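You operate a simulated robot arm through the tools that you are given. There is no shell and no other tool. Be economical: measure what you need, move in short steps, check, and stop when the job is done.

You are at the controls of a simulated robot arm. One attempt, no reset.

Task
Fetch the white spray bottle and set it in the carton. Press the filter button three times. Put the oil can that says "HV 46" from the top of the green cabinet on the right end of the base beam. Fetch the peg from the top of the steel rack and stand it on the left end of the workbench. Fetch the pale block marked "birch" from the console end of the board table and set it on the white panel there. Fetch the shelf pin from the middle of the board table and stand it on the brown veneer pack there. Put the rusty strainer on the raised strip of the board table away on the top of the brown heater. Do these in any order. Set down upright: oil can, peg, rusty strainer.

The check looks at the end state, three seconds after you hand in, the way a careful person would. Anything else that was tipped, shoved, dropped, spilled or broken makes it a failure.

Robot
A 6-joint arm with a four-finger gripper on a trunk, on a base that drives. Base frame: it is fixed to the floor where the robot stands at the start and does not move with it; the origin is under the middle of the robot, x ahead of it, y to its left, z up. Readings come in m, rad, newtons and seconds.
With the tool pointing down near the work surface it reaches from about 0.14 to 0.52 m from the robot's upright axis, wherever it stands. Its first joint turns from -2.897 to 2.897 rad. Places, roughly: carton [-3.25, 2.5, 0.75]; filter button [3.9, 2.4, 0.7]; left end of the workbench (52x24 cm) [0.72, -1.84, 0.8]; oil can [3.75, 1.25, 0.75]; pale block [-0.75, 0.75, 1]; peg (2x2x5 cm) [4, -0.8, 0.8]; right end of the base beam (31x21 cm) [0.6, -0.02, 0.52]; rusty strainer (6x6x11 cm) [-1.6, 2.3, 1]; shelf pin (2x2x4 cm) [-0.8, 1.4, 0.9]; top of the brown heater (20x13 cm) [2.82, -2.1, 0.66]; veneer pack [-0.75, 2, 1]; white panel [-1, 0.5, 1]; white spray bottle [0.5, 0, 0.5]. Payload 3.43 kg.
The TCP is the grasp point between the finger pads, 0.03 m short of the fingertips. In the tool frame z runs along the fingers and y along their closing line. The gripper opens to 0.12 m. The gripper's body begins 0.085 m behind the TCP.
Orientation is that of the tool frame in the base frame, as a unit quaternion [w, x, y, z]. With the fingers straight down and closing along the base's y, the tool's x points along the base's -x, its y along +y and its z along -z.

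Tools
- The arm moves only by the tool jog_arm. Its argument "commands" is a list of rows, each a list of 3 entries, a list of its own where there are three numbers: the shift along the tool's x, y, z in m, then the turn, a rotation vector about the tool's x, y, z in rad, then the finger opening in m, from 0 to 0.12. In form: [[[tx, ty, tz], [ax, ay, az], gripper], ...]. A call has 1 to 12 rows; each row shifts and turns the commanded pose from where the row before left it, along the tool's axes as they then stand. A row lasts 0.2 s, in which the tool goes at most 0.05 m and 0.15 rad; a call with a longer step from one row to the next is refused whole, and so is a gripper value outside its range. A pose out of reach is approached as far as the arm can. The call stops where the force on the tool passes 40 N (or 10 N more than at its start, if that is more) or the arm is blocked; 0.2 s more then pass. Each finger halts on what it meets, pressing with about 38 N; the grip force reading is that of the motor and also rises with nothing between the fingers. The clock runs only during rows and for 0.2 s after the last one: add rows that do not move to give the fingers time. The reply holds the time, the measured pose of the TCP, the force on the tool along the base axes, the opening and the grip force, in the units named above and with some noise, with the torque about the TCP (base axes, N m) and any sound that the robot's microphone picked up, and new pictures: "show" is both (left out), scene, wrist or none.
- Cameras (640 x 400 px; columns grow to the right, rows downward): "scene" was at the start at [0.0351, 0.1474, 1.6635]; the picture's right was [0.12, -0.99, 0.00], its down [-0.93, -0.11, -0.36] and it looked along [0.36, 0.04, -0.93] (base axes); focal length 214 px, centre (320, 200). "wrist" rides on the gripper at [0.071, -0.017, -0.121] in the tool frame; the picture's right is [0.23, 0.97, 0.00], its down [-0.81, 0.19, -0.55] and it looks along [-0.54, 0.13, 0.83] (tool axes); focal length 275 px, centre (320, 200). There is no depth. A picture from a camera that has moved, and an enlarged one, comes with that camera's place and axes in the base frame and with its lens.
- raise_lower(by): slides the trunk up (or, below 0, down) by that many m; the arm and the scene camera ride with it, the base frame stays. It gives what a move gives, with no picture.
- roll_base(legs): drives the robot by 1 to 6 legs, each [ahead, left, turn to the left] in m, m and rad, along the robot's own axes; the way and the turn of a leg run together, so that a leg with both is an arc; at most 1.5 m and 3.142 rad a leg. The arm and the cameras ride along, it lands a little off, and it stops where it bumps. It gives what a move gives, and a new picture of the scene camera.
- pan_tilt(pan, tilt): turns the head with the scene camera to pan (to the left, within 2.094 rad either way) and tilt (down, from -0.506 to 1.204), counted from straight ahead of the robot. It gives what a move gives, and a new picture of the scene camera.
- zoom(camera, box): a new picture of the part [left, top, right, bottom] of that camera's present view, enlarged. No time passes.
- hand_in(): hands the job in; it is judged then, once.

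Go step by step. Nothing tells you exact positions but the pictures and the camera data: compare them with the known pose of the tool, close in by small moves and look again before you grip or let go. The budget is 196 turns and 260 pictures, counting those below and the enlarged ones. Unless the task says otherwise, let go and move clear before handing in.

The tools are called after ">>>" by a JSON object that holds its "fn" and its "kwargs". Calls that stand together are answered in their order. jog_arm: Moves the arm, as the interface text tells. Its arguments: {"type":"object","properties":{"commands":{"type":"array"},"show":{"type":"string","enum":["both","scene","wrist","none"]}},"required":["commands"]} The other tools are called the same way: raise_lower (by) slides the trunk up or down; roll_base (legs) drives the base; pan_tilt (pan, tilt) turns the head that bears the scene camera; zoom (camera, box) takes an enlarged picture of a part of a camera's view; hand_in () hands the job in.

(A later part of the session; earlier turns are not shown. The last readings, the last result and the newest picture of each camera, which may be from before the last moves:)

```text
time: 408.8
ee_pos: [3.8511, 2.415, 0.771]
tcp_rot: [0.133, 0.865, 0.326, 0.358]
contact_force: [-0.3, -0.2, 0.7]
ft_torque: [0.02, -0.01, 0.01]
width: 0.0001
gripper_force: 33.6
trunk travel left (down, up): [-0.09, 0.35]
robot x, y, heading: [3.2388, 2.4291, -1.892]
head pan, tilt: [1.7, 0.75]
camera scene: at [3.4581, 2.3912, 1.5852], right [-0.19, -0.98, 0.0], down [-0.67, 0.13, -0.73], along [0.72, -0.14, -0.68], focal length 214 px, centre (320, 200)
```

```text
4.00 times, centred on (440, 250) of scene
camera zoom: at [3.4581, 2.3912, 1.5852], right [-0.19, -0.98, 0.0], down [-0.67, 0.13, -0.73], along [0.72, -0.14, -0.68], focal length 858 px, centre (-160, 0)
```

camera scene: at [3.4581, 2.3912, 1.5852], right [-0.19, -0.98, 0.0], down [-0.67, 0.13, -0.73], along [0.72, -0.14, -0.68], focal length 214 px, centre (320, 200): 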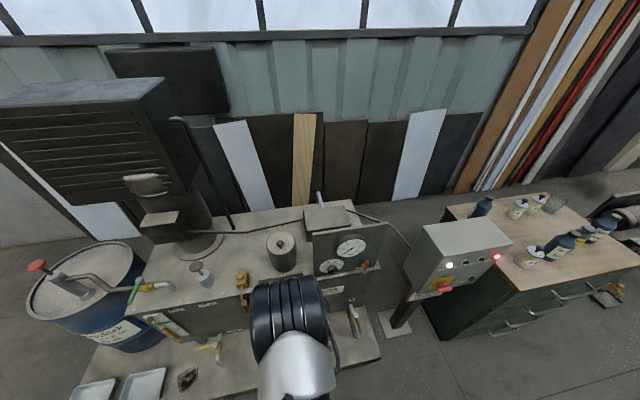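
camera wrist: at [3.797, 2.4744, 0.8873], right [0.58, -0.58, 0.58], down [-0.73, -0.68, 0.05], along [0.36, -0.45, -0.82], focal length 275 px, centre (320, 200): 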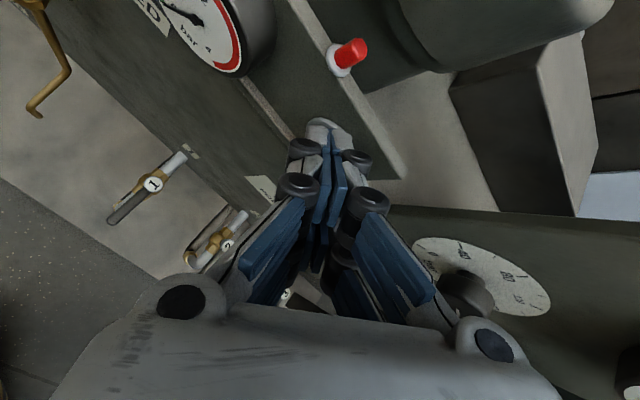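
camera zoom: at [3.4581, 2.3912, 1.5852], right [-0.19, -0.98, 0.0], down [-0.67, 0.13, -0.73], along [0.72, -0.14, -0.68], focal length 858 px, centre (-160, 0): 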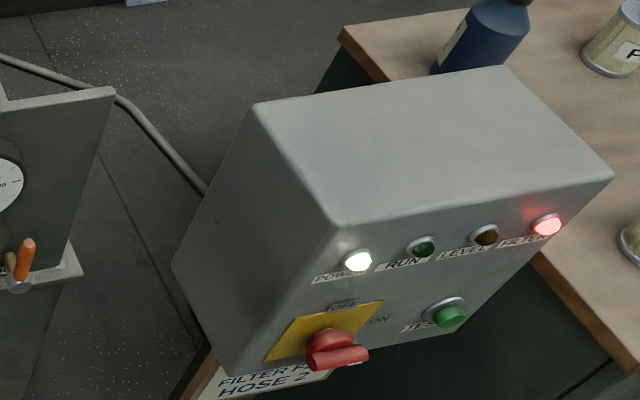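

The lamp's still on, though three presses may be needed. I'll back off to see the button itself plainly.

>>> {"fn": "jog_arm", "kwargs": {"commands": [[[-0.016, -0.014, -0.021], [0, 0, 0], 0.0], [[0, 0, -0.03], [0, 0, 0], 0.0], [[0, 0, 0], [0, 0, 0], 0.0]], "show": "wrist"}}

>>> {"fn": "zoom", "kwargs": {"camera": "wrist", "box": [288, 70, 384, 130]}}

```text
time: 409.6
ee_pos: [3.7998, 2.4124, 0.7916]
tcp_rot: [0.133, 0.865, 0.325, 0.358]
contact_force: [0.3, 0.3, -0.5]
ft_torque: [0.0, 0.03, 0.0]
width: 0.0
gripper_force: 33.7
trunk travel left (down, up): [-0.09, 0.35]
robot x, y, heading: [3.2371, 2.43, -1.89]
head pan, tilt: [1.7, 0.75]
camera wrist: at [3.7446, 2.4721, 0.9079], right [0.58, -0.58, 0.57], down [-0.73, -0.68, 0.05], along [0.36, -0.45, -0.82], focal length 275 px, centre (320, 200)
```

wrist: 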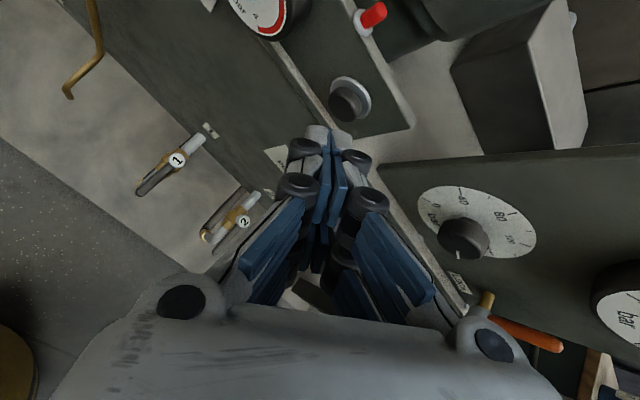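

```text
6.67 times, centred on (336, 100) of wrist
camera zoom: at [3.7446, 2.4721, 0.9079], right [0.58, -0.58, 0.57], down [-0.73, -0.68, 0.05], along [0.36, -0.45, -0.82], focal length 1835 px, centre (213, 867)
```

zoom: 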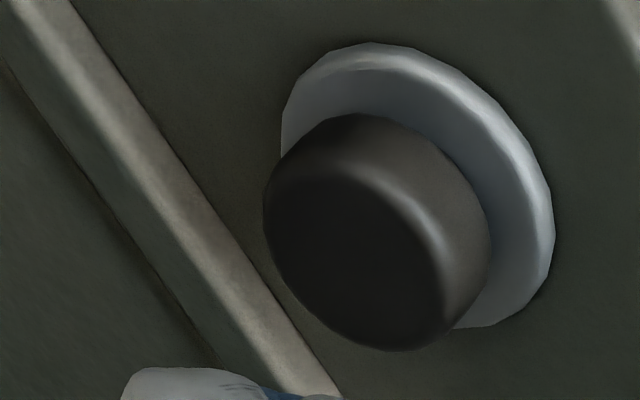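

The button face centre is at (3.883, 2.415, 0.739); I was touching near its upper edge. I'll aim 14 mm lower and press step by step.

>>> {"fn": "jog_arm", "kwargs": {"commands": [[[0.0012, 0.0038, 0.0285], [0, 0, 0], 0.0], [[0.0012, 0.0037, 0.0285], [0, 0, 0], 0.0], [[0, 0, 0], [0, 0, 0], 0.0]], "show": "wrist"}}

>>> {"fn": "jog_arm", "kwargs": {"commands": [[[0.0027, 0.0023, 0.0035], [0, 0, 0], 0.0], [[0.0027, 0.0023, 0.0035], [0, 0, 0], 0.0], [[0, 0, 0], [0, 0, 0], 0.0]], "show": "none"}}

```text
time: 410.4
ee_pos: [3.8458, 2.4112, 0.7537]
tcp_rot: [0.134, 0.865, 0.325, 0.357]
contact_force: [-0.1, -0.4, -1.0]
ft_torque: [-0.01, 0.03, 0.0]
width: 0.0
gripper_force: 33.2
trunk travel left (down, up): [-0.09, 0.35]
robot x, y, heading: [3.2364, 2.4323, -1.894]
head pan, tilt: [1.7, 0.75]
camera wrist: at [3.7905, 2.47, 0.8701], right [0.58, -0.58, 0.57], down [-0.73, -0.68, 0.05], along [0.36, -0.45, -0.82], focal length 275 px, centre (320, 200)
```

wrist: 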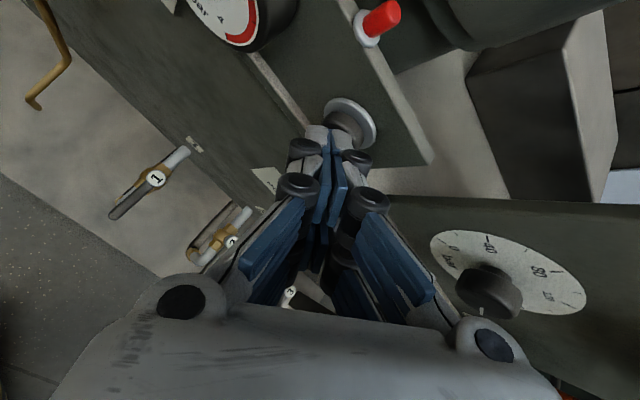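

```text
time: 411.2
ee_pos: [3.8547, 2.4116, 0.7549]
tcp_rot: [0.133, 0.865, 0.326, 0.357]
contact_force: [-4.0, -0.2, 1.2]
ft_torque: [0.02, -0.03, 0.04]
width: 0.0
gripper_force: 33.4
trunk travel left (down, up): [-0.09, 0.35]
robot x, y, heading: [3.2401, 2.427, -1.893]
head pan, tilt: [1.7, 0.75]
heard: click
```

Click heard — first press. I'll release and press twice more, checking the click each time.

>>> {"fn": "jog_arm", "kwargs": {"commands": [[[-0.0054, -0.0046, -0.007], [0, 0, 0], 0.0], [[0, 0, 0], [0, 0, 0], 0.0]], "show": "none"}}

>>> {"fn": "jog_arm", "kwargs": {"commands": [[[0.0027, 0.0023, 0.0035], [0, 0, 0], 0.0], [[0.0027, 0.0023, 0.0035], [0, 0, 0], 0.0], [[0, 0, 0], [0, 0, 0], 0.0]], "show": "none"}}

```text
time: 411.8
ee_pos: [3.8467, 2.4114, 0.7561]
tcp_rot: [0.132, 0.865, 0.326, 0.358]
contact_force: [0.1, -0.6, 0.4]
ft_torque: [-0.04, -0.01, -0.02]
width: 0.0
gripper_force: 33.5
trunk travel left (down, up): [-0.09, 0.35]
robot x, y, heading: [3.2359, 2.4305, -1.894]
head pan, tilt: [1.7, 0.75]
```

```text
time: 412.6
ee_pos: [3.8556, 2.412, 0.7559]
tcp_rot: [0.133, 0.865, 0.326, 0.357]
contact_force: [-3.1, 1.6, 0.4]
ft_torque: [0.03, -0.01, 0.07]
width: 0.0002
gripper_force: 33.1
trunk travel left (down, up): [-0.09, 0.35]
robot x, y, heading: [3.2397, 2.434, -1.891]
head pan, tilt: [1.7, 0.75]
heard: click
```

Second click. Release fully and press the third time.

>>> {"fn": "jog_arm", "kwargs": {"commands": [[[-0.0054, -0.0046, -0.007], [0, 0, 0], 0.0], [[0, 0, 0], [0, 0, 0], 0.0]], "show": "none"}}

>>> {"fn": "zoom", "kwargs": {"camera": "scene", "box": [360, 200, 520, 300]}}

>>> {"fn": "jog_arm", "kwargs": {"commands": [[[0.0027, 0.0023, 0.0035], [0, 0, 0], 0.0], [[0.0027, 0.0023, 0.0035], [0, 0, 0], 0.0], [[0, 0, 0], [0, 0, 0], 0.0]], "show": "none"}}

```text
time: 413.2
ee_pos: [3.8462, 2.4112, 0.7568]
tcp_rot: [0.133, 0.865, 0.326, 0.358]
contact_force: [-0.1, 0.3, 0.0]
ft_torque: [0.0, -0.01, -0.02]
width: 0.0
gripper_force: 33.1
trunk travel left (down, up): [-0.09, 0.35]
robot x, y, heading: [3.2349, 2.4327, -1.89]
head pan, tilt: [1.7, 0.75]
```

```text
4.00 times, centred on (440, 250) of scene
camera zoom: at [3.4581, 2.3911, 1.5852], right [-0.19, -0.98, 0.0], down [-0.67, 0.13, -0.73], along [0.72, -0.14, -0.68], focal length 858 px, centre (-160, 0)
```

zoom: 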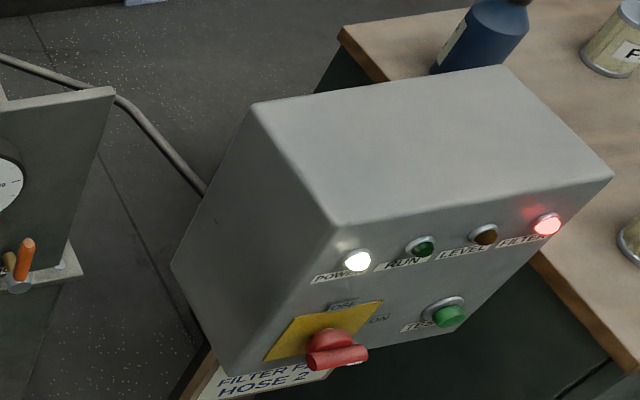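

```text
time: 414.0
ee_pos: [3.8533, 2.4116, 0.7554]
tcp_rot: [0.132, 0.865, 0.326, 0.357]
contact_force: [-3.8, 0.0, 2.9]
ft_torque: [0.01, -0.06, 0.01]
width: 0.0001
gripper_force: 33.0
trunk travel left (down, up): [-0.09, 0.35]
robot x, y, heading: [3.2395, 2.4285, -1.887]
head pan, tilt: [1.7, 0.75]
heard: click
```

Third click. I'll withdraw from the button and check the lamp.

>>> {"fn": "jog_arm", "kwargs": {"commands": [[[-0.0107, -0.0093, -0.0141], [0, 0, 0], 0.0], [[0, 0, -0.04], [0, 0, 0], 0.0], [[0, 0, -0.04], [0, 0, 0], 0.0]], "show": "none"}}

>>> {"fn": "zoom", "kwargs": {"camera": "scene", "box": [360, 200, 520, 300]}}

>>> {"fn": "zoom", "kwargs": {"camera": "wrist", "box": [240, 0, 480, 150]}}

```text
time: 414.8
ee_pos: [3.7768, 2.4132, 0.8139]
tcp_rot: [0.134, 0.865, 0.325, 0.358]
contact_force: [0.3, -0.4, 0.1]
ft_torque: [0.0, -0.01, -0.02]
width: 0.0002
gripper_force: 33.9
trunk travel left (down, up): [-0.09, 0.35]
robot x, y, heading: [3.2395, 2.4322, -1.884]
head pan, tilt: [1.7, 0.75]
```

```text
4.00 times, centred on (440, 250) of scene
camera zoom: at [3.4575, 2.3912, 1.5854], right [-0.19, -0.98, 0.0], down [-0.67, 0.13, -0.73], along [0.72, -0.14, -0.68], focal length 858 px, centre (-160, 0)
```

zoom: 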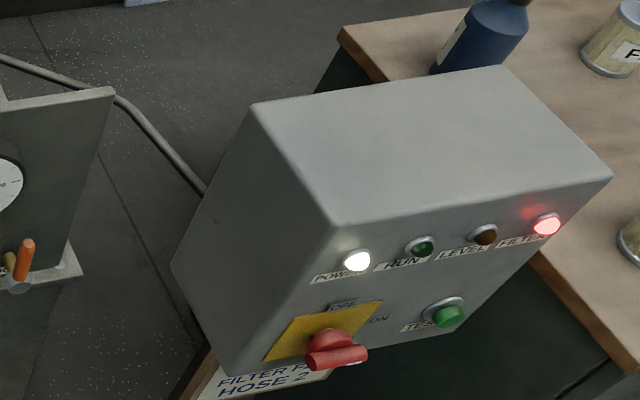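

```text
2.67 times, centred on (360, 75) of wrist
camera zoom: at [3.7211, 2.4711, 0.9291], right [0.58, -0.58, 0.57], down [-0.73, -0.68, 0.05], along [0.36, -0.45, -0.82], focal length 734 px, centre (213, 533)
```

zoom: 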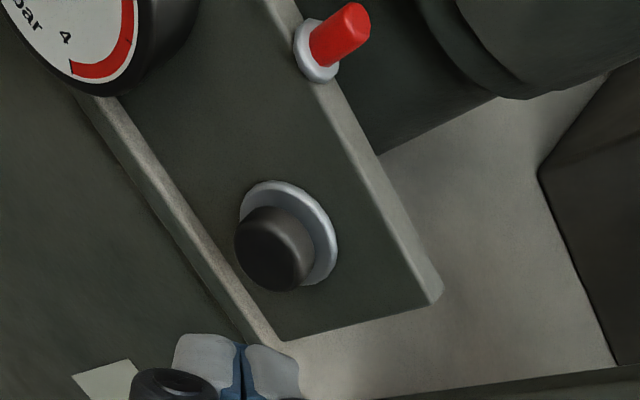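

Three clicks registered, and nothing else was disturbed. Now for the HV 46 oil can: I'll set the tool upright, raise, and drive over to the cabinet.

>>> {"fn": "jog_arm", "kwargs": {"commands": [[[0, 0, -0.02], [0.0846, -0.0988, 0], 0.08], [[0, 0, -0.02], [0.0846, -0.0988, 0], 0.08], [[0, 0, 0], [0.0846, -0.0988, 0], 0.08], [[0, 0, 0], [0.0846, -0.0988, 0], 0.08], [[0, 0, 0], [0.0846, -0.0988, 0], 0.08], [[0, 0, 0], [0.0846, -0.0988, 0], 0.08]], "show": "none"}}

>>> {"fn": "raise_lower", "kwargs": {"by": 0.27}}

>>> {"fn": "roll_base", "kwargs": {"legs": [[0.154, -0.476, 0], [1.027, 0.333, 0], [-0.154, 0.476, 0]]}}

>>> {"fn": "jog_arm", "kwargs": {"commands": [[[0, 0, 0], [0, 0, 0], 0.1]], "show": "wrist"}}

```text
time: 416.2
ee_pos: [3.7511, 2.4105, 0.8422]
tcp_rot: [0.003, 0.936, 0.351, -0.001]
contact_force: [0.3, 0.5, 0.4]
ft_torque: [0.02, 0.0, -0.05]
width: 0.0798
gripper_force: 0.0
trunk travel left (down, up): [-0.09, 0.35]
robot x, y, heading: [3.2384, 2.4308, -1.891]
head pan, tilt: [1.7, 0.75]
```

```text
time: 418.9
ee_pos: [3.7527, 2.4107, 1.1119]
tcp_rot: [0.003, 0.936, 0.351, 0.0]
contact_force: [-0.6, 0.6, 0.3]
ft_torque: [-0.02, 0.03, 0.03]
width: 0.0801
gripper_force: 0.1
trunk travel left (down, up): [-0.36, 0.08]
robot x, y, heading: [3.2352, 2.431, -1.885]
head pan, tilt: [1.7, 0.75]
```

```text
time: 429.5
ee_pos: [3.7438, 1.3476, 1.112]
tcp_rot: [0.003, 0.936, 0.351, 0.0]
contact_force: [0.2, 0.5, -0.1]
ft_torque: [-0.02, 0.03, 0.02]
width: 0.0797
gripper_force: 0.0
trunk travel left (down, up): [-0.36, 0.08]
robot x, y, heading: [3.2309, 1.3673, -1.888]
head pan, tilt: [1.7, 0.75]
camera scene: at [3.4509, 1.3273, 1.8552], right [-0.19, -0.98, 0.0], down [-0.67, 0.13, -0.73], along [0.72, -0.14, -0.68], focal length 214 px, centre (320, 200)
```

scene: 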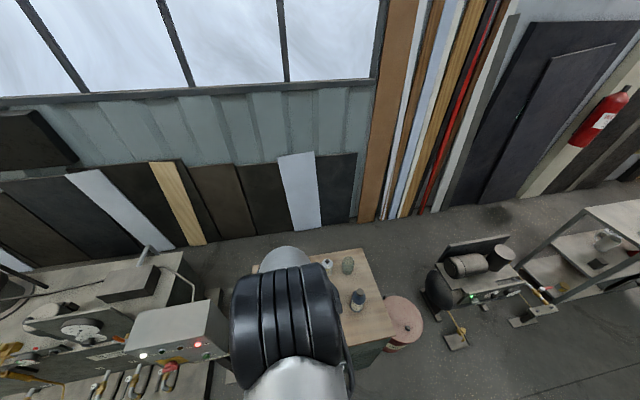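

```text
time: 429.9
ee_pos: [3.7448, 1.3475, 1.1121]
tcp_rot: [0.003, 0.936, 0.351, 0.0]
contact_force: [0.7, -0.5, 0.5]
ft_torque: [0.01, 0.0, 0.03]
width: 0.1
gripper_force: 0.0
trunk travel left (down, up): [-0.36, 0.08]
robot x, y, heading: [3.2308, 1.367, -1.889]
head pan, tilt: [1.7, 0.75]
camera wrist: at [3.7856, 1.4072, 1.2328], right [0.81, -0.58, 0.01], down [-0.49, -0.68, 0.56], along [-0.32, -0.45, -0.83], focal length 275 px, centre (320, 200)
```

wrist: 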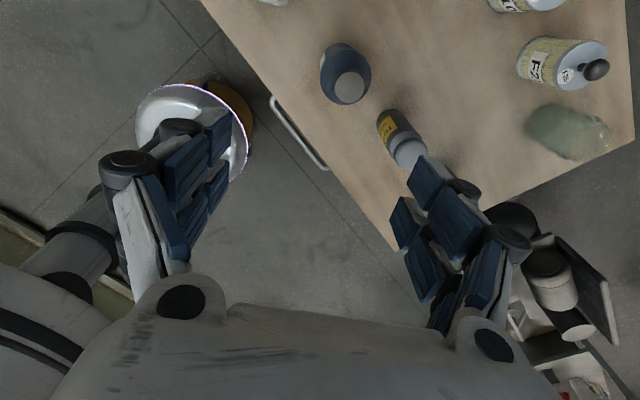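

HV 46's cap top is at about (3.776, 1.337, 0.925), with the grease can to the south. I'll centre over it and lower part-way to read it.

>>> {"fn": "jog_arm", "kwargs": {"commands": [[[0.0164, 0.0283, 0], [0, 0, 0], 0.12]], "show": "none"}}

>>> {"fn": "raise_lower", "kwargs": {"by": -0.13}}

>>> {"fn": "jog_arm", "kwargs": {"commands": [[[0, 0, 0], [0, 0, 0], 0.12]], "show": "wrist"}}

```text
time: 430.3
ee_pos: [3.777, 1.3374, 1.1088]
tcp_rot: [0.003, 0.936, 0.352, 0.0]
contact_force: [1.1, -0.1, 0.0]
ft_torque: [0.04, 0.04, -0.01]
width: 0.1192
gripper_force: 0.1
trunk travel left (down, up): [-0.36, 0.08]
robot x, y, heading: [3.2293, 1.3643, -1.887]
head pan, tilt: [1.7, 0.75]
```

```text
time: 431.9
ee_pos: [3.7744, 1.3375, 0.9814]
tcp_rot: [0.002, 0.936, 0.352, 0.0]
contact_force: [0.1, 0.5, 0.0]
ft_torque: [-0.01, -0.02, -0.03]
width: 0.1199
gripper_force: 0.1
trunk travel left (down, up): [-0.23, 0.21]
robot x, y, heading: [3.229, 1.3687, -1.888]
head pan, tilt: [1.7, 0.75]
```

```text
time: 432.3
ee_pos: [3.7747, 1.3373, 0.9804]
tcp_rot: [0.003, 0.936, 0.352, 0.0]
contact_force: [-0.2, -0.1, -0.2]
ft_torque: [0.03, -0.01, -0.02]
width: 0.12
gripper_force: 0.0
trunk travel left (down, up): [-0.23, 0.21]
robot x, y, heading: [3.2314, 1.3677, -1.89]
head pan, tilt: [1.7, 0.75]
camera wrist: at [3.8169, 1.3968, 1.1014], right [0.81, -0.58, 0.01], down [-0.49, -0.68, 0.56], along [-0.32, -0.45, -0.83], focal length 275 px, centre (320, 200)
```

wrist: 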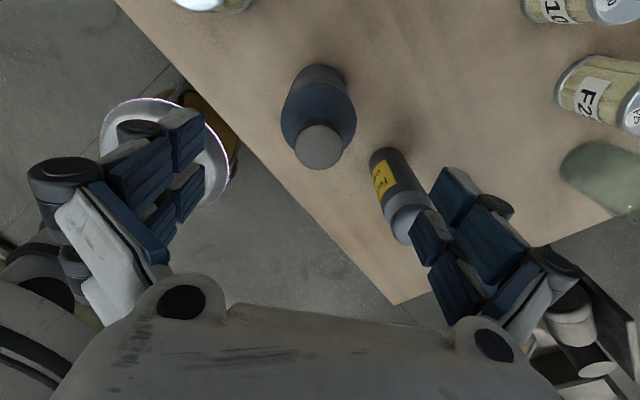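

Centred on the can, clear of the grease can. Descend and grip.

>>> {"fn": "jog_arm", "kwargs": {"commands": [[[0, 0, 0.04], [0, 0, 0], 0.105], [[0, 0, 0.045], [0, 0, 0], 0.105], [[0, 0, 0.04], [0, 0, 0], 0.105], [[0, 0, 0], [0, 0, 0], 0.105]], "show": "wrist"}}

```text
time: 433.3
ee_pos: [3.7754, 1.3354, 0.8555]
tcp_rot: [0.003, 0.936, 0.352, 0.001]
contact_force: [-0.7, -0.3, -0.2]
ft_torque: [0.01, 0.0, -0.03]
width: 0.1051
gripper_force: 0.0
trunk travel left (down, up): [-0.23, 0.21]
robot x, y, heading: [3.2325, 1.3655, -1.886]
head pan, tilt: [1.7, 0.75]
camera wrist: at [3.817, 1.3958, 0.9764], right [0.81, -0.58, 0.01], down [-0.49, -0.68, 0.56], along [-0.32, -0.45, -0.83], focal length 275 px, centre (320, 200)
```

wrist: 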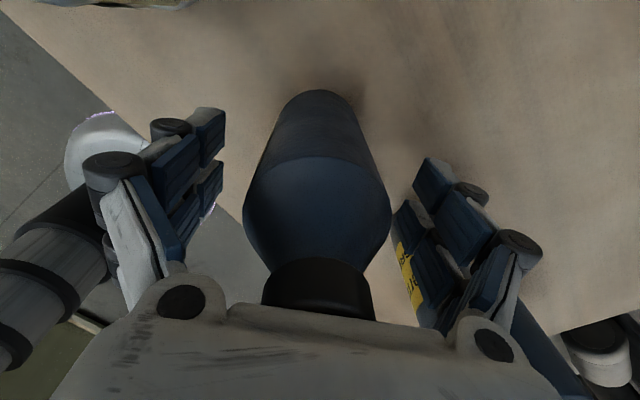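

>>> {"fn": "jog_arm", "kwargs": {"commands": [[[0, 0, 0], [0, 0, 0], 0.08], [[0, 0, 0], [0, 0, 0], 0.04], [[0, 0, 0], [0, 0, 0], 0.04], [[0, 0, 0], [0, 0, 0], 0.04], [[0, 0, 0], [0, 0, 0], 0.04], [[0, 0, 0], [0, 0, 0], 0.04]], "show": "wrist"}}

```text
time: 434.7
ee_pos: [3.7746, 1.3358, 0.8549]
tcp_rot: [0.002, 0.936, 0.352, 0.0]
contact_force: [-1.4, 0.5, 2.3]
ft_torque: [0.04, 0.14, 0.01]
width: 0.0567
gripper_force: 37.9
trunk travel left (down, up): [-0.23, 0.21]
robot x, y, heading: [3.2299, 1.3638, -1.888]
head pan, tilt: [1.7, 0.75]
camera wrist: at [3.817, 1.3959, 0.9767], right [0.81, -0.58, 0.01], down [-0.49, -0.68, 0.56], along [-0.32, -0.45, -0.83], focal length 275 px, centre (320, 200)
```

wrist: 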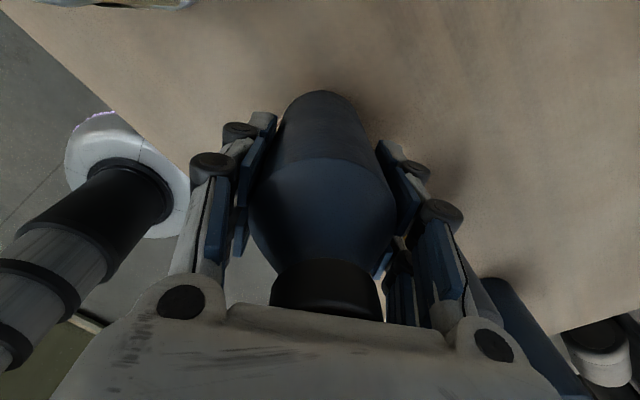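

Gripped at 0.057 m. Lift with the trunk and check.

>>> {"fn": "raise_lower", "kwargs": {"by": 0.06}}

>>> {"fn": "raise_lower", "kwargs": {"by": 0.13}}

>>> {"fn": "jog_arm", "kwargs": {"commands": [[[0, 0, 0], [0, 0, 0], 0.04]], "show": "wrist"}}

```text
time: 435.7
ee_pos: [3.7744, 1.3357, 0.9152]
tcp_rot: [0.003, 0.936, 0.352, 0.001]
contact_force: [0.3, 0.3, -3.0]
ft_torque: [-0.03, -0.02, -0.02]
width: 0.057
gripper_force: 38.0
trunk travel left (down, up): [-0.29, 0.15]
robot x, y, heading: [3.2334, 1.3657, -1.887]
head pan, tilt: [1.7, 0.75]
```

```text
time: 437.3
ee_pos: [3.7758, 1.3359, 1.0461]
tcp_rot: [0.004, 0.936, 0.352, 0.0]
contact_force: [-0.6, 0.9, -3.9]
ft_torque: [0.01, 0.01, 0.01]
width: 0.0569
gripper_force: 38.4
trunk travel left (down, up): [-0.42, 0.02]
robot x, y, heading: [3.2334, 1.3654, -1.889]
head pan, tilt: [1.7, 0.75]
```

```text
time: 437.7
ee_pos: [3.7757, 1.3368, 1.0456]
tcp_rot: [0.003, 0.936, 0.352, -0.001]
contact_force: [-0.5, -0.4, -3.4]
ft_torque: [0.0, 0.0, -0.03]
width: 0.0567
gripper_force: 37.8
trunk travel left (down, up): [-0.42, 0.02]
robot x, y, heading: [3.2279, 1.3667, -1.886]
head pan, tilt: [1.7, 0.75]
camera wrist: at [3.8173, 1.3957, 1.1662], right [0.81, -0.58, 0.0], down [-0.48, -0.68, 0.56], along [-0.32, -0.45, -0.83], focal length 275 px, centre (320, 200)
```

wrist: 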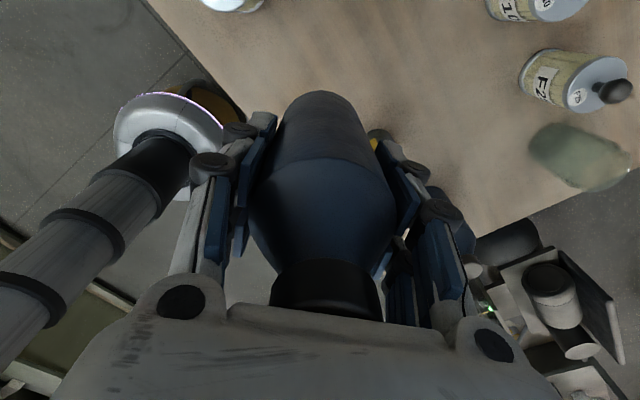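

The oil can is held. I'll retrace: back out, south past the press, then west through the passage with the arm trailing.

>>> {"fn": "roll_base", "kwargs": {"legs": [[0.155, -0.4755, 0], [1.236, 0.403, 0], [1.125, 0.2615, 0], [0.4495, -1.379, 0], [0.478, -1.37, 0]]}}

>>> {"fn": "pan_tilt", "kwargs": {"pan": 2.0, "tilt": 0.7}}

```text
time: 465.8
ee_pos: [0.2515, -1.0966, 1.0456]
tcp_rot: [0.003, 0.938, 0.346, 0.0]
contact_force: [0.2, -0.1, -3.2]
ft_torque: [-0.01, -0.02, -0.01]
width: 0.0567
gripper_force: 37.9
trunk travel left (down, up): [-0.42, 0.02]
robot x, y, heading: [-0.2916, -1.0594, -1.896]
head pan, tilt: [1.7, 0.75]
camera scene: at [-0.0749, -1.102, 1.9152], right [-0.2, -0.98, 0.0], down [-0.67, 0.14, -0.73], along [0.72, -0.14, -0.68], focal length 214 px, centre (320, 200)
```

scene: 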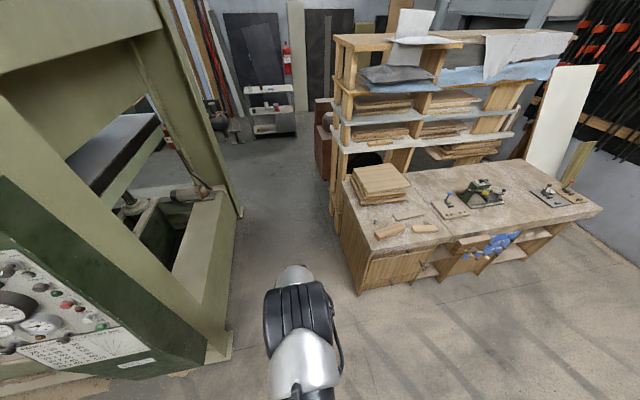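

```text
time: 466.6
ee_pos: [0.2511, -1.0973, 1.0465]
tcp_rot: [0.003, 0.938, 0.346, -0.001]
contact_force: [0.0, 1.2, -4.3]
ft_torque: [-0.03, 0.0, 0.03]
width: 0.0566
gripper_force: 38.3
trunk travel left (down, up): [-0.42, 0.02]
robot x, y, heading: [-0.2948, -1.0573, -1.897]
head pan, tilt: [2.0, 0.7]
camera scene: at [-0.0713, -1.0772, 1.9194], right [0.1, -0.99, 0.0], down [-0.64, -0.06, -0.76], along [0.76, 0.08, -0.64], focal length 214 px, centre (320, 200)
```

scene: 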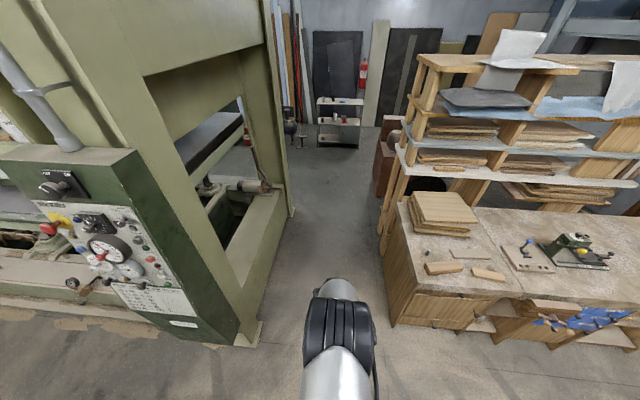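

I'll step back a little, turn the arm north, drive up past the console, and swing the arm to face the beam.

>>> {"fn": "roll_base", "kwargs": {"legs": [[0.106, -0.033, 0], [0, 0, 1.55], [0.067, 0.343, 0], [-0.272, 0.752, 0], [0, 0, -1.5]]}}

>>> {"fn": "jog_arm", "kwargs": {"commands": [[[0, 0, 0], [0, 0, 0], 0.04]], "show": "both"}}

```text
time: 481.0
ee_pos: [0.3776, -0.0612, 1.0459]
tcp_rot: [0.002, 0.931, 0.365, 0.0]
contact_force: [-0.1, 0.0, -2.1]
ft_torque: [-0.01, 0.02, 0.02]
width: 0.0569
gripper_force: 38.2
trunk travel left (down, up): [-0.42, 0.02]
robot x, y, heading: [-0.1706, -0.0482, -1.86]
head pan, tilt: [2.0, 0.7]
camera scene: at [0.0552, -0.0536, 1.9194], right [0.14, -0.99, 0.0], down [-0.64, -0.09, -0.76], along [0.76, 0.11, -0.64], focal length 214 px, centre (320, 200)
```

scene: 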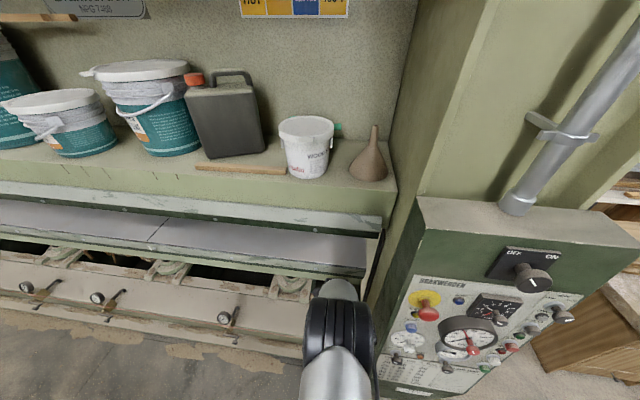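

```text
time: 481.4
ee_pos: [0.3765, -0.0604, 1.0462]
tcp_rot: [0.003, 0.931, 0.365, 0.001]
contact_force: [0.0, -0.1, -3.5]
ft_torque: [-0.03, 0.0, 0.0]
width: 0.0569
gripper_force: 38.0
trunk travel left (down, up): [-0.42, 0.02]
robot x, y, heading: [-0.167, -0.0456, -1.858]
head pan, tilt: [2.0, 0.7]
camera scene: at [0.0552, -0.0534, 1.9194], right [0.14, -0.99, 0.0], down [-0.64, -0.09, -0.76], along [0.76, 0.11, -0.64], focal length 214 px, centre (320, 200)
camera wrist: at [0.4173, 0.0002, 1.1659], right [0.83, -0.56, 0.0], down [-0.47, -0.69, 0.56], along [-0.31, -0.46, -0.83], focal length 275 px, centre (320, 200)
```

scene: 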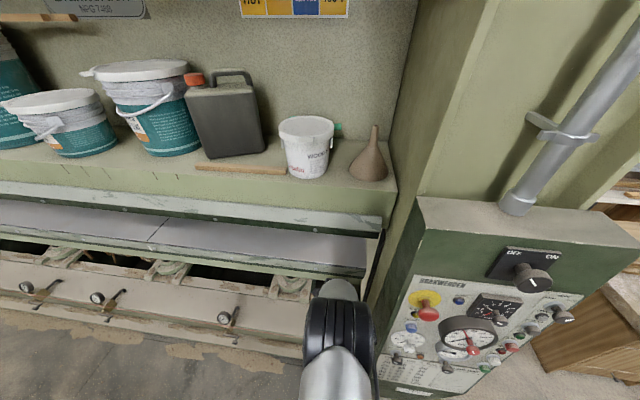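
wrist: 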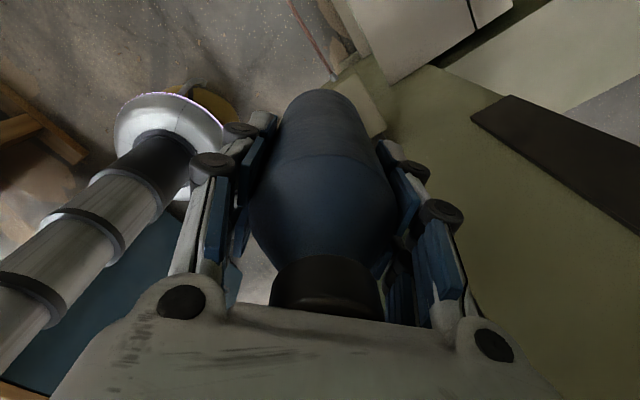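

Now the insertion over the cord and under the platen: I'll tilt the tool and can 45° forward first.

>>> {"fn": "jog_arm", "kwargs": {"commands": [[[0, 0, 0], [-0.089, 0.096, 0], 0.04], [[0, 0, 0], [-0.089, 0.096, 0], 0.04], [[0, 0, 0], [-0.089, 0.096, 0], 0.04], [[0, 0, 0], [-0.089, 0.096, 0], 0.04], [[0, 0, 0], [-0.089, 0.096, 0], 0.04], [[0, 0, 0], [-0.089, 0.096, 0], 0.04]], "show": "none"}}

>>> {"fn": "raise_lower", "kwargs": {"by": -0.12}}

>>> {"fn": "jog_arm", "kwargs": {"commands": [[[0, 0, 0], [0, 0, 0], 0.04]], "show": "both"}}

```text
time: 482.8
ee_pos: [0.376, -0.0608, 1.0458]
tcp_rot: [0.142, 0.859, 0.338, 0.357]
contact_force: [0.6, -0.1, -3.7]
ft_torque: [0.03, 0.02, 0.0]
width: 0.0569
gripper_force: 38.1
trunk travel left (down, up): [-0.42, 0.02]
robot x, y, heading: [-0.1731, -0.0468, -1.862]
head pan, tilt: [2.0, 0.7]
```

```text
time: 484.3
ee_pos: [0.3766, -0.0599, 0.9258]
tcp_rot: [0.142, 0.859, 0.338, 0.356]
contact_force: [0.6, -0.1, -3.7]
ft_torque: [-0.02, 0.04, 0.03]
width: 0.0569
gripper_force: 38.7
trunk travel left (down, up): [-0.3, 0.14]
robot x, y, heading: [-0.1677, -0.0462, -1.865]
head pan, tilt: [2.0, 0.7]
```

```text
time: 484.7
ee_pos: [0.3774, -0.06, 0.9273]
tcp_rot: [0.143, 0.859, 0.337, 0.356]
contact_force: [0.2, 0.9, -3.5]
ft_torque: [0.02, 0.01, -0.02]
width: 0.0569
gripper_force: 38.2
trunk travel left (down, up): [-0.3, 0.14]
robot x, y, heading: [-0.166, -0.0452, -1.861]
head pan, tilt: [2.0, 0.7]
camera scene: at [0.0551, -0.0534, 1.7995], right [0.14, -0.99, 0.0], down [-0.64, -0.09, -0.76], along [0.76, 0.11, -0.64], focal length 214 px, centre (320, 200)
camera wrist: at [0.32, 0.0005, 1.0398], right [0.59, -0.55, 0.59], down [-0.72, -0.69, 0.06], along [0.37, -0.46, -0.8], focal length 275 px, centre (320, 200)
```

scene: 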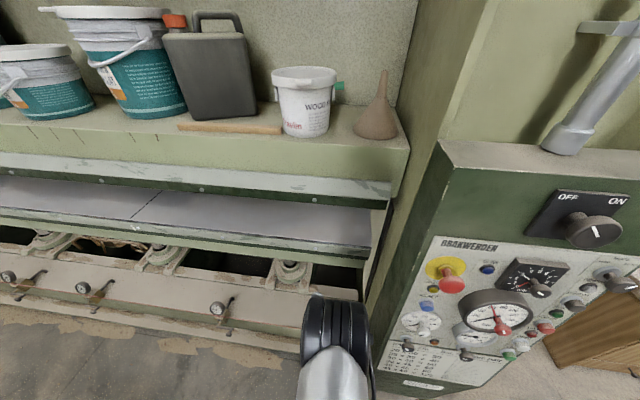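
wrist: 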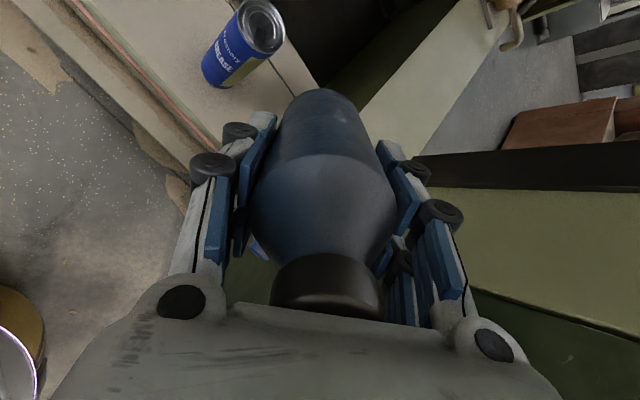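

Clear so far. Driving in 13 cm, then lowering to TCP z≈0.81.

>>> {"fn": "roll_base", "kwargs": {"legs": [[-0.015, 0.131, 0]]}}

>>> {"fn": "raise_lower", "kwargs": {"by": -0.11}}

>>> {"fn": "jog_arm", "kwargs": {"commands": [[[0, 0, 0], [0, 0, 0], 0.04]], "show": "wrist"}}

```text
time: 486.0
ee_pos: [0.5069, -0.0835, 0.9255]
tcp_rot: [0.142, 0.86, 0.339, 0.355]
contact_force: [0.6, -1.1, -3.9]
ft_torque: [-0.01, 0.07, 0.02]
width: 0.0568
gripper_force: 38.2
trunk travel left (down, up): [-0.3, 0.14]
robot x, y, heading: [-0.0386, -0.0721, -1.861]
head pan, tilt: [2.0, 0.7]
camera scene: at [0.1867, -0.0767, 1.7992], right [0.14, -0.99, 0.0], down [-0.64, -0.09, -0.76], along [0.76, 0.11, -0.65], focal length 214 px, centre (320, 200)
```

scene: 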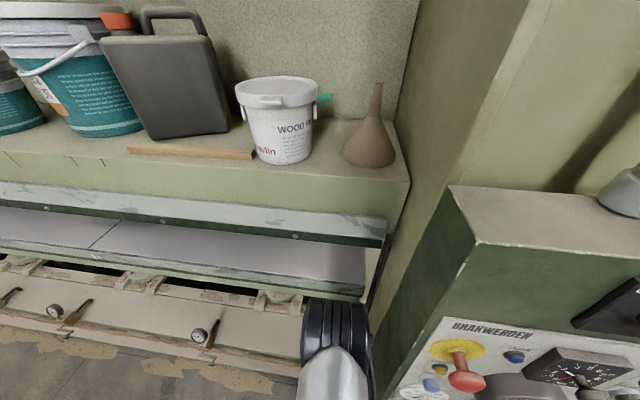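

```text
time: 487.4
ee_pos: [0.5077, -0.0819, 0.8164]
tcp_rot: [0.143, 0.859, 0.339, 0.356]
contact_force: [0.7, -0.2, -3.4]
ft_torque: [0.0, 0.04, 0.01]
width: 0.0567
gripper_force: 38.1
trunk travel left (down, up): [-0.19, 0.25]
robot x, y, heading: [-0.0371, -0.0693, -1.856]
head pan, tilt: [2.0, 0.7]
```

```text
time: 487.9
ee_pos: [0.5059, -0.0832, 0.8161]
tcp_rot: [0.142, 0.859, 0.339, 0.357]
contact_force: [-0.6, 0.1, -3.3]
ft_torque: [-0.03, -0.01, -0.05]
width: 0.057
gripper_force: 38.0
trunk travel left (down, up): [-0.19, 0.25]
robot x, y, heading: [-0.0405, -0.0676, -1.859]
head pan, tilt: [2.0, 0.7]
camera wrist: at [0.4495, -0.0221, 0.9298], right [0.59, -0.55, 0.59], down [-0.72, -0.69, 0.06], along [0.37, -0.46, -0.8], focal length 275 px, centre (320, 200)
```

wrist: 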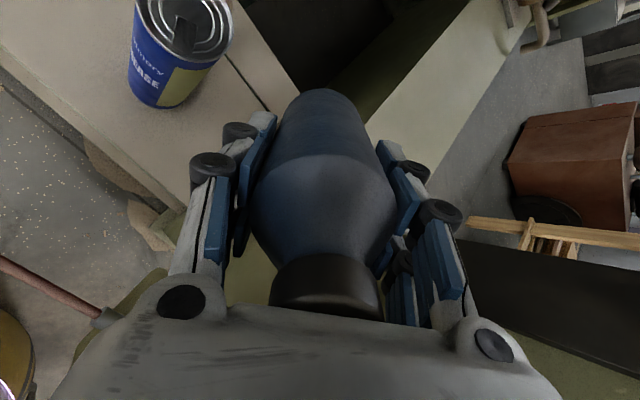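

No contact. Now I'll bring it upright in stages: rotate back 15°, move in, lower.

>>> {"fn": "jog_arm", "kwargs": {"commands": [[[0, 0, 0], [0.089, -0.096, 0], 0.04], [[0, 0, 0], [0.089, -0.096, 0], 0.04]], "show": "none"}}

>>> {"fn": "roll_base", "kwargs": {"legs": [[-0.0126, 0.0421, 0]]}}

>>> {"fn": "raise_lower", "kwargs": {"by": -0.085}}

>>> {"fn": "jog_arm", "kwargs": {"commands": [[[0, 0, 0], [0, 0, 0], 0.04]], "show": "both"}}

```text
time: 488.4
ee_pos: [0.5064, -0.0839, 0.8151]
tcp_rot: [0.097, 0.899, 0.354, 0.241]
contact_force: [-0.6, 1.0, -4.5]
ft_torque: [-0.01, 0.01, 0.0]
width: 0.0568
gripper_force: 38.1
trunk travel left (down, up): [-0.19, 0.25]
robot x, y, heading: [-0.0403, -0.0691, -1.861]
head pan, tilt: [2.0, 0.7]
```

```text
time: 489.4
ee_pos: [0.5492, -0.082, 0.8142]
tcp_rot: [0.097, 0.899, 0.354, 0.24]
contact_force: [1.6, 0.5, -3.4]
ft_torque: [-0.02, 0.04, -0.01]
width: 0.057
gripper_force: 37.6
trunk travel left (down, up): [-0.19, 0.25]
robot x, y, heading: [0.0002, -0.0658, -1.858]
head pan, tilt: [2.0, 0.7]
camera scene: at [0.23, -0.0761, 1.6891], right [0.14, -0.99, 0.0], down [-0.64, -0.09, -0.76], along [0.76, 0.11, -0.65], focal length 214 px, centre (320, 200)
```

scene: 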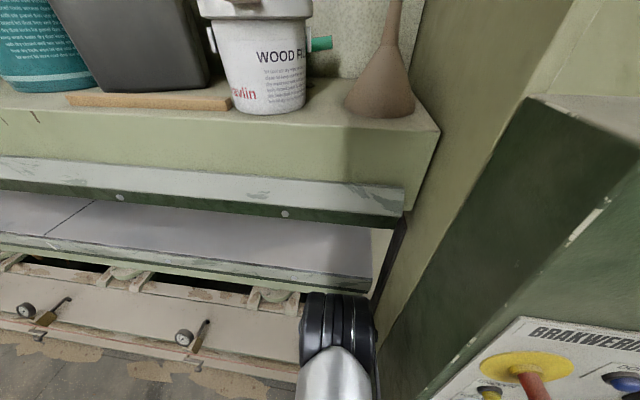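

```text
time: 490.6
ee_pos: [0.5508, -0.0823, 0.7296]
tcp_rot: [0.097, 0.899, 0.353, 0.242]
contact_force: [-0.6, -0.3, -3.3]
ft_torque: [0.0, 0.04, 0.0]
width: 0.0573
gripper_force: 37.7
trunk travel left (down, up): [-0.105, 0.335]
robot x, y, heading: [0.0049, -0.0657, -1.856]
head pan, tilt: [2.0, 0.7]
```

```text
time: 491.0
ee_pos: [0.5495, -0.0828, 0.7299]
tcp_rot: [0.096, 0.899, 0.354, 0.241]
contact_force: [0.2, 0.3, -3.5]
ft_torque: [0.0, 0.05, 0.06]
width: 0.057
gripper_force: 38.5
trunk travel left (down, up): [-0.105, 0.335]
robot x, y, heading: [0.0042, -0.0726, -1.862]
head pan, tilt: [2.0, 0.7]
camera scene: at [0.2282, -0.0761, 1.6045], right [0.14, -0.99, 0.0], down [-0.64, -0.09, -0.76], along [0.76, 0.11, -0.64], focal length 214 px, centre (320, 200)
camera wrist: at [0.524, -0.0216, 0.8553], right [0.72, -0.55, 0.42], down [-0.68, -0.69, 0.25], along [0.15, -0.46, -0.87], focal length 275 px, centre (320, 200)
```

scene: 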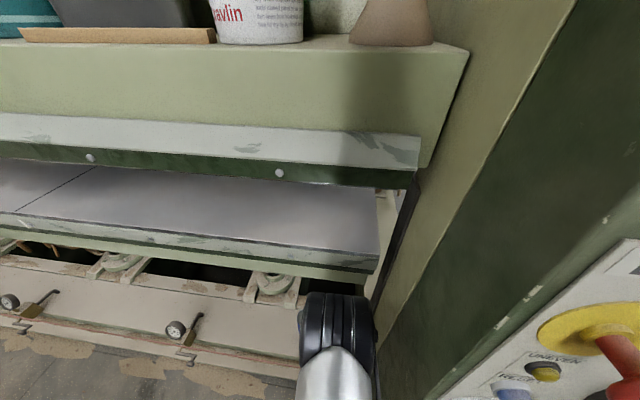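
wrist: 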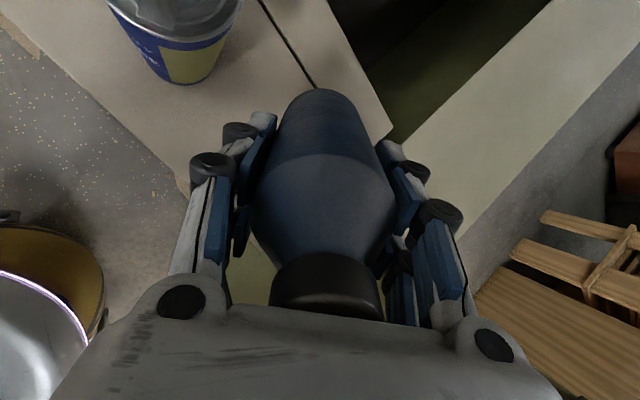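

The spot beneath is well inside the beam end. Rotate another 15°, lower, then the final 15° to upright.

>>> {"fn": "jog_arm", "kwargs": {"commands": [[[0, 0, 0], [0.089, -0.096, 0], 0.04], [[0, 0, 0], [0.089, -0.096, 0], 0.04]], "show": "none"}}

>>> {"fn": "raise_lower", "kwargs": {"by": -0.055}}

>>> {"fn": "jog_arm", "kwargs": {"commands": [[[0, 0, 0], [0.089, -0.096, 0], 0.04], [[0, 0, 0], [0.089, -0.096, 0], 0.04], [[0, 0, 0], [0, 0, 0], 0.04]], "show": "wrist"}}

```text
time: 491.6
ee_pos: [0.5494, -0.0799, 0.7294]
tcp_rot: [0.05, 0.92, 0.363, 0.138]
contact_force: [0.3, 0.0, -3.8]
ft_torque: [-0.01, 0.0, 0.0]
width: 0.057
gripper_force: 37.6
out of reach, approached as far as the arm can: row 2
trunk travel left (down, up): [-0.105, 0.335]
robot x, y, heading: [0.0028, -0.0669, -1.857]
head pan, tilt: [2.0, 0.7]
```

```text
time: 492.5
ee_pos: [0.5506, -0.08, 0.677]
tcp_rot: [0.05, 0.92, 0.362, 0.14]
contact_force: [-0.7, 0.2, -3.8]
ft_torque: [-0.02, 0.03, 0.0]
width: 0.0571
gripper_force: 38.3
trunk travel left (down, up): [-0.05, 0.39]
robot x, y, heading: [0.004, -0.0685, -1.858]
head pan, tilt: [2.0, 0.7]
```

```text
time: 493.3
ee_pos: [0.5493, -0.0798, 0.6744]
tcp_rot: [0.002, 0.93, 0.367, 0.018]
contact_force: [-0.9, 0.4, -3.4]
ft_torque: [0.0, 0.0, 0.01]
width: 0.0569
gripper_force: 38.1
trunk travel left (down, up): [-0.05, 0.39]
robot x, y, heading: [0.0055, -0.0691, -1.857]
head pan, tilt: [2.0, 0.7]
camera wrist: at [0.5861, -0.0198, 0.7975], right [0.83, -0.55, 0.02], down [-0.48, -0.7, 0.53], along [-0.28, -0.45, -0.85], focal length 275 px, centre (320, 200)
```

wrist: 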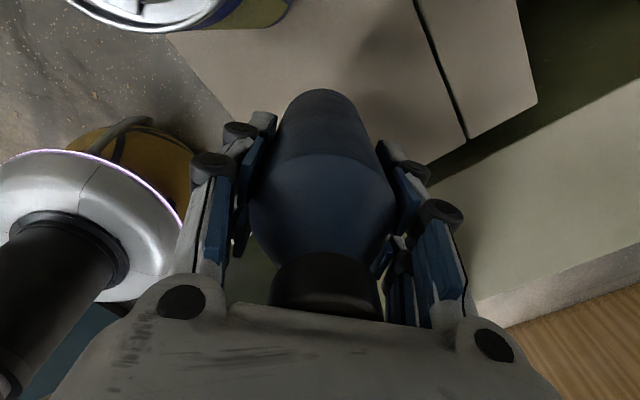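

Nearly upright and well over the beam. I'll trim the last 2° and lower to contact.

>>> {"fn": "jog_arm", "kwargs": {"commands": [[[0, 0, 0], [0.024, -0.026, 0], 0.04], [[0, 0, 0.015], [0, 0, 0], 0.04], [[0, 0, 0.015], [0, 0, 0], 0.04], [[0, 0, 0], [0, 0, 0], 0.04]], "show": "none"}}

>>> {"fn": "jog_arm", "kwargs": {"commands": [[[0, 0, 0.005], [0, 0, 0], 0.04], [[0, 0, 0.005], [0, 0, 0], 0.04], [[0, 0, 0], [0, 0, 0], 0.04]], "show": "none"}}

```text
time: 494.3
ee_pos: [0.5495, -0.0804, 0.6456]
tcp_rot: [-0.004, 0.93, 0.367, 0.001]
contact_force: [0.1, -0.3, -3.1]
ft_torque: [-0.02, 0.03, -0.01]
width: 0.057
gripper_force: 38.2
trunk travel left (down, up): [-0.05, 0.39]
robot x, y, heading: [0.0032, -0.0683, -1.86]
head pan, tilt: [2.0, 0.7]
```

```text
time: 495.1
ee_pos: [0.5491, -0.0791, 0.6357]
tcp_rot: [-0.005, 0.93, 0.368, 0.001]
contact_force: [0.3, 0.7, -3.9]
ft_torque: [-0.02, -0.01, 0.01]
width: 0.0569
gripper_force: 37.8
trunk travel left (down, up): [-0.05, 0.39]
robot x, y, heading: [0.0055, -0.0683, -1.858]
head pan, tilt: [2.0, 0.7]
```

>>> {"fn": "jog_arm", "kwargs": {"commands": [[[0, 0, 0.004], [0, 0, 0], 0.04], [[0, 0, 0.004], [0, 0, 0], 0.04], [[0, 0, 0], [0, 0, 0], 0.04]], "show": "none"}}

>>> {"fn": "jog_arm", "kwargs": {"commands": [[[0, 0, 0.003], [0, 0, 0], 0.04], [[0, 0, 0], [0, 0, 0], 0.04]], "show": "none"}}

```text
time: 495.9
ee_pos: [0.549, -0.0793, 0.6272]
tcp_rot: [-0.004, 0.93, 0.367, 0.001]
contact_force: [0.7, 0.2, -3.8]
ft_torque: [0.02, -0.02, -0.03]
width: 0.0571
gripper_force: 38.4
trunk travel left (down, up): [-0.05, 0.39]
robot x, y, heading: [0.005, -0.0687, -1.864]
head pan, tilt: [2.0, 0.7]
```

```text
time: 496.5
ee_pos: [0.5494, -0.0793, 0.6238]
tcp_rot: [-0.004, 0.93, 0.367, 0.0]
contact_force: [0.1, 0.6, -3.6]
ft_torque: [-0.01, 0.0, -0.01]
width: 0.0568
gripper_force: 38.0
trunk travel left (down, up): [-0.05, 0.39]
robot x, y, heading: [0.0022, -0.0713, -1.859]
head pan, tilt: [2.0, 0.7]
```

>>> {"fn": "jog_arm", "kwargs": {"commands": [[[0, 0, 0.004], [0, 0, 0], 0.04], [[0, 0, 0.004], [0, 0, 0], 0.04], [[0, 0, 0], [0, 0, 0], 0.04]], "show": "none"}}

>>> {"fn": "jog_arm", "kwargs": {"commands": [[[0, 0, 0.004], [0, 0, 0], 0.04], [[0, 0, 0], [0, 0, 0], 0.04]], "show": "wrist"}}

```text
time: 497.3
ee_pos: [0.5496, -0.0782, 0.6167]
tcp_rot: [-0.004, 0.93, 0.367, 0.001]
contact_force: [-0.5, 0.6, -4.1]
ft_torque: [0.01, 0.0, 0.03]
width: 0.057
gripper_force: 38.2
trunk travel left (down, up): [-0.05, 0.39]
robot x, y, heading: [0.0043, -0.068, -1.859]
head pan, tilt: [2.0, 0.7]
```

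```text
time: 497.9
ee_pos: [0.5497, -0.0792, 0.6122]
tcp_rot: [-0.004, 0.93, 0.368, 0.001]
contact_force: [0.8, 0.4, -3.8]
ft_torque: [0.01, 0.01, -0.02]
width: 0.057
gripper_force: 38.1
trunk travel left (down, up): [-0.05, 0.39]
robot x, y, heading: [0.006, -0.0655, -1.862]
head pan, tilt: [2.0, 0.7]
camera wrist: at [0.5903, -0.0195, 0.7334], right [0.83, -0.55, -0.01], down [-0.46, -0.7, 0.55], along [-0.31, -0.45, -0.84], focal length 275 px, centre (320, 200)
```

wrist: 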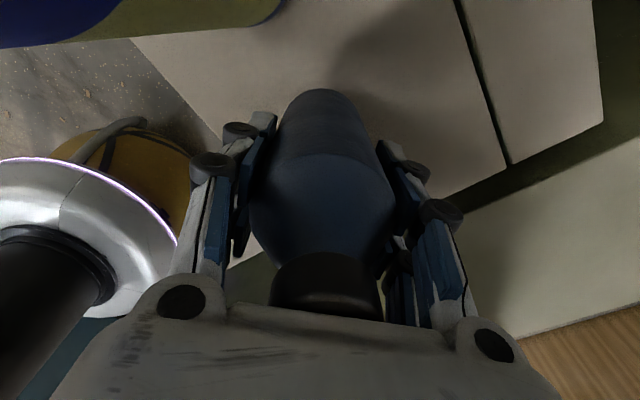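

>>> {"fn": "jog_arm", "kwargs": {"commands": [[[0, 0, 0.004], [0, 0, 0], 0.04], [[0, 0, 0.004], [0, 0, 0], 0.04], [[0, 0, 0], [0, 0, 0], 0.04]], "show": "none"}}

>>> {"fn": "jog_arm", "kwargs": {"commands": [[[0, 0, 0.004], [0, 0, 0], 0.04], [[0, 0, 0], [0, 0, 0], 0.04]], "show": "none"}}

```text
time: 498.7
ee_pos: [0.5494, -0.0789, 0.6049]
tcp_rot: [-0.004, 0.93, 0.367, 0.002]
contact_force: [-0.2, 0.6, -3.6]
ft_torque: [-0.01, 0.02, -0.01]
width: 0.0569
gripper_force: 38.0
trunk travel left (down, up): [-0.05, 0.39]
robot x, y, heading: [0.0063, -0.0665, -1.851]
head pan, tilt: [2.0, 0.7]
```

```text
time: 499.3
ee_pos: [0.5501, -0.0787, 0.5997]
tcp_rot: [-0.004, 0.93, 0.367, 0.002]
contact_force: [0.3, 0.6, -3.7]
ft_torque: [-0.02, 0.0, 0.0]
width: 0.0569
gripper_force: 37.6
trunk travel left (down, up): [-0.05, 0.39]
robot x, y, heading: [0.0047, -0.0705, -1.862]
head pan, tilt: [2.0, 0.7]
```

>>> {"fn": "jog_arm", "kwargs": {"commands": [[[0, 0, 0.004], [0, 0, 0], 0.04], [[0, 0, 0.003], [0, 0, 0], 0.04], [[0, 0, 0], [0, 0, 0], 0.04]], "show": "none"}}

>>> {"fn": "jog_arm", "kwargs": {"commands": [[[0, 0, 0.004], [0, 0, 0], 0.04], [[0, 0, 0], [0, 0, 0], 0.04]], "show": "none"}}

>>> {"fn": "jog_arm", "kwargs": {"commands": [[[0, 0, 0.004], [0, 0, 0], 0.04], [[0, 0, 0], [0, 0, 0], 0.04]], "show": "none"}}

```text
time: 500.1
ee_pos: [0.5504, -0.0778, 0.5962]
tcp_rot: [-0.004, 0.93, 0.368, 0.003]
contact_force: [-5.6, 3.9, 29.1]
ft_torque: [0.37, 0.09, 0.01]
width: 0.0573
gripper_force: 38.1
trunk travel left (down, up): [-0.05, 0.39]
robot x, y, heading: [0.0065, -0.0666, -1.858]
head pan, tilt: [2.0, 0.7]
```

```text
time: 500.7
ee_pos: [0.5515, -0.0774, 0.5929]
tcp_rot: [-0.003, 0.93, 0.368, 0.005]
contact_force: [-5.4, 5.5, 39.9]
ft_torque: [0.32, 0.06, 0.04]
width: 0.0569
gripper_force: 37.7
trunk travel left (down, up): [-0.05, 0.39]
robot x, y, heading: [0.0034, -0.0658, -1.863]
head pan, tilt: [2.0, 0.7]
```

```text
time: 501.1
ee_pos: [0.553, -0.0783, 0.5933]
tcp_rot: [-0.003, 0.93, 0.368, 0.004]
contact_force: [-4.0, 0.6, 21.6]
ft_torque: [-0.41, 0.31, -0.12]
width: 0.0571
gripper_force: 38.0
trunk travel left (down, up): [-0.05, 0.39]
robot x, y, heading: [0.0058, -0.0664, -1.857]
head pan, tilt: [2.0, 0.7]
stopped in row 1: the force on the tool passed its limit at 53 N (the readings are from after the stop); the commanded pose is now the measured one
```

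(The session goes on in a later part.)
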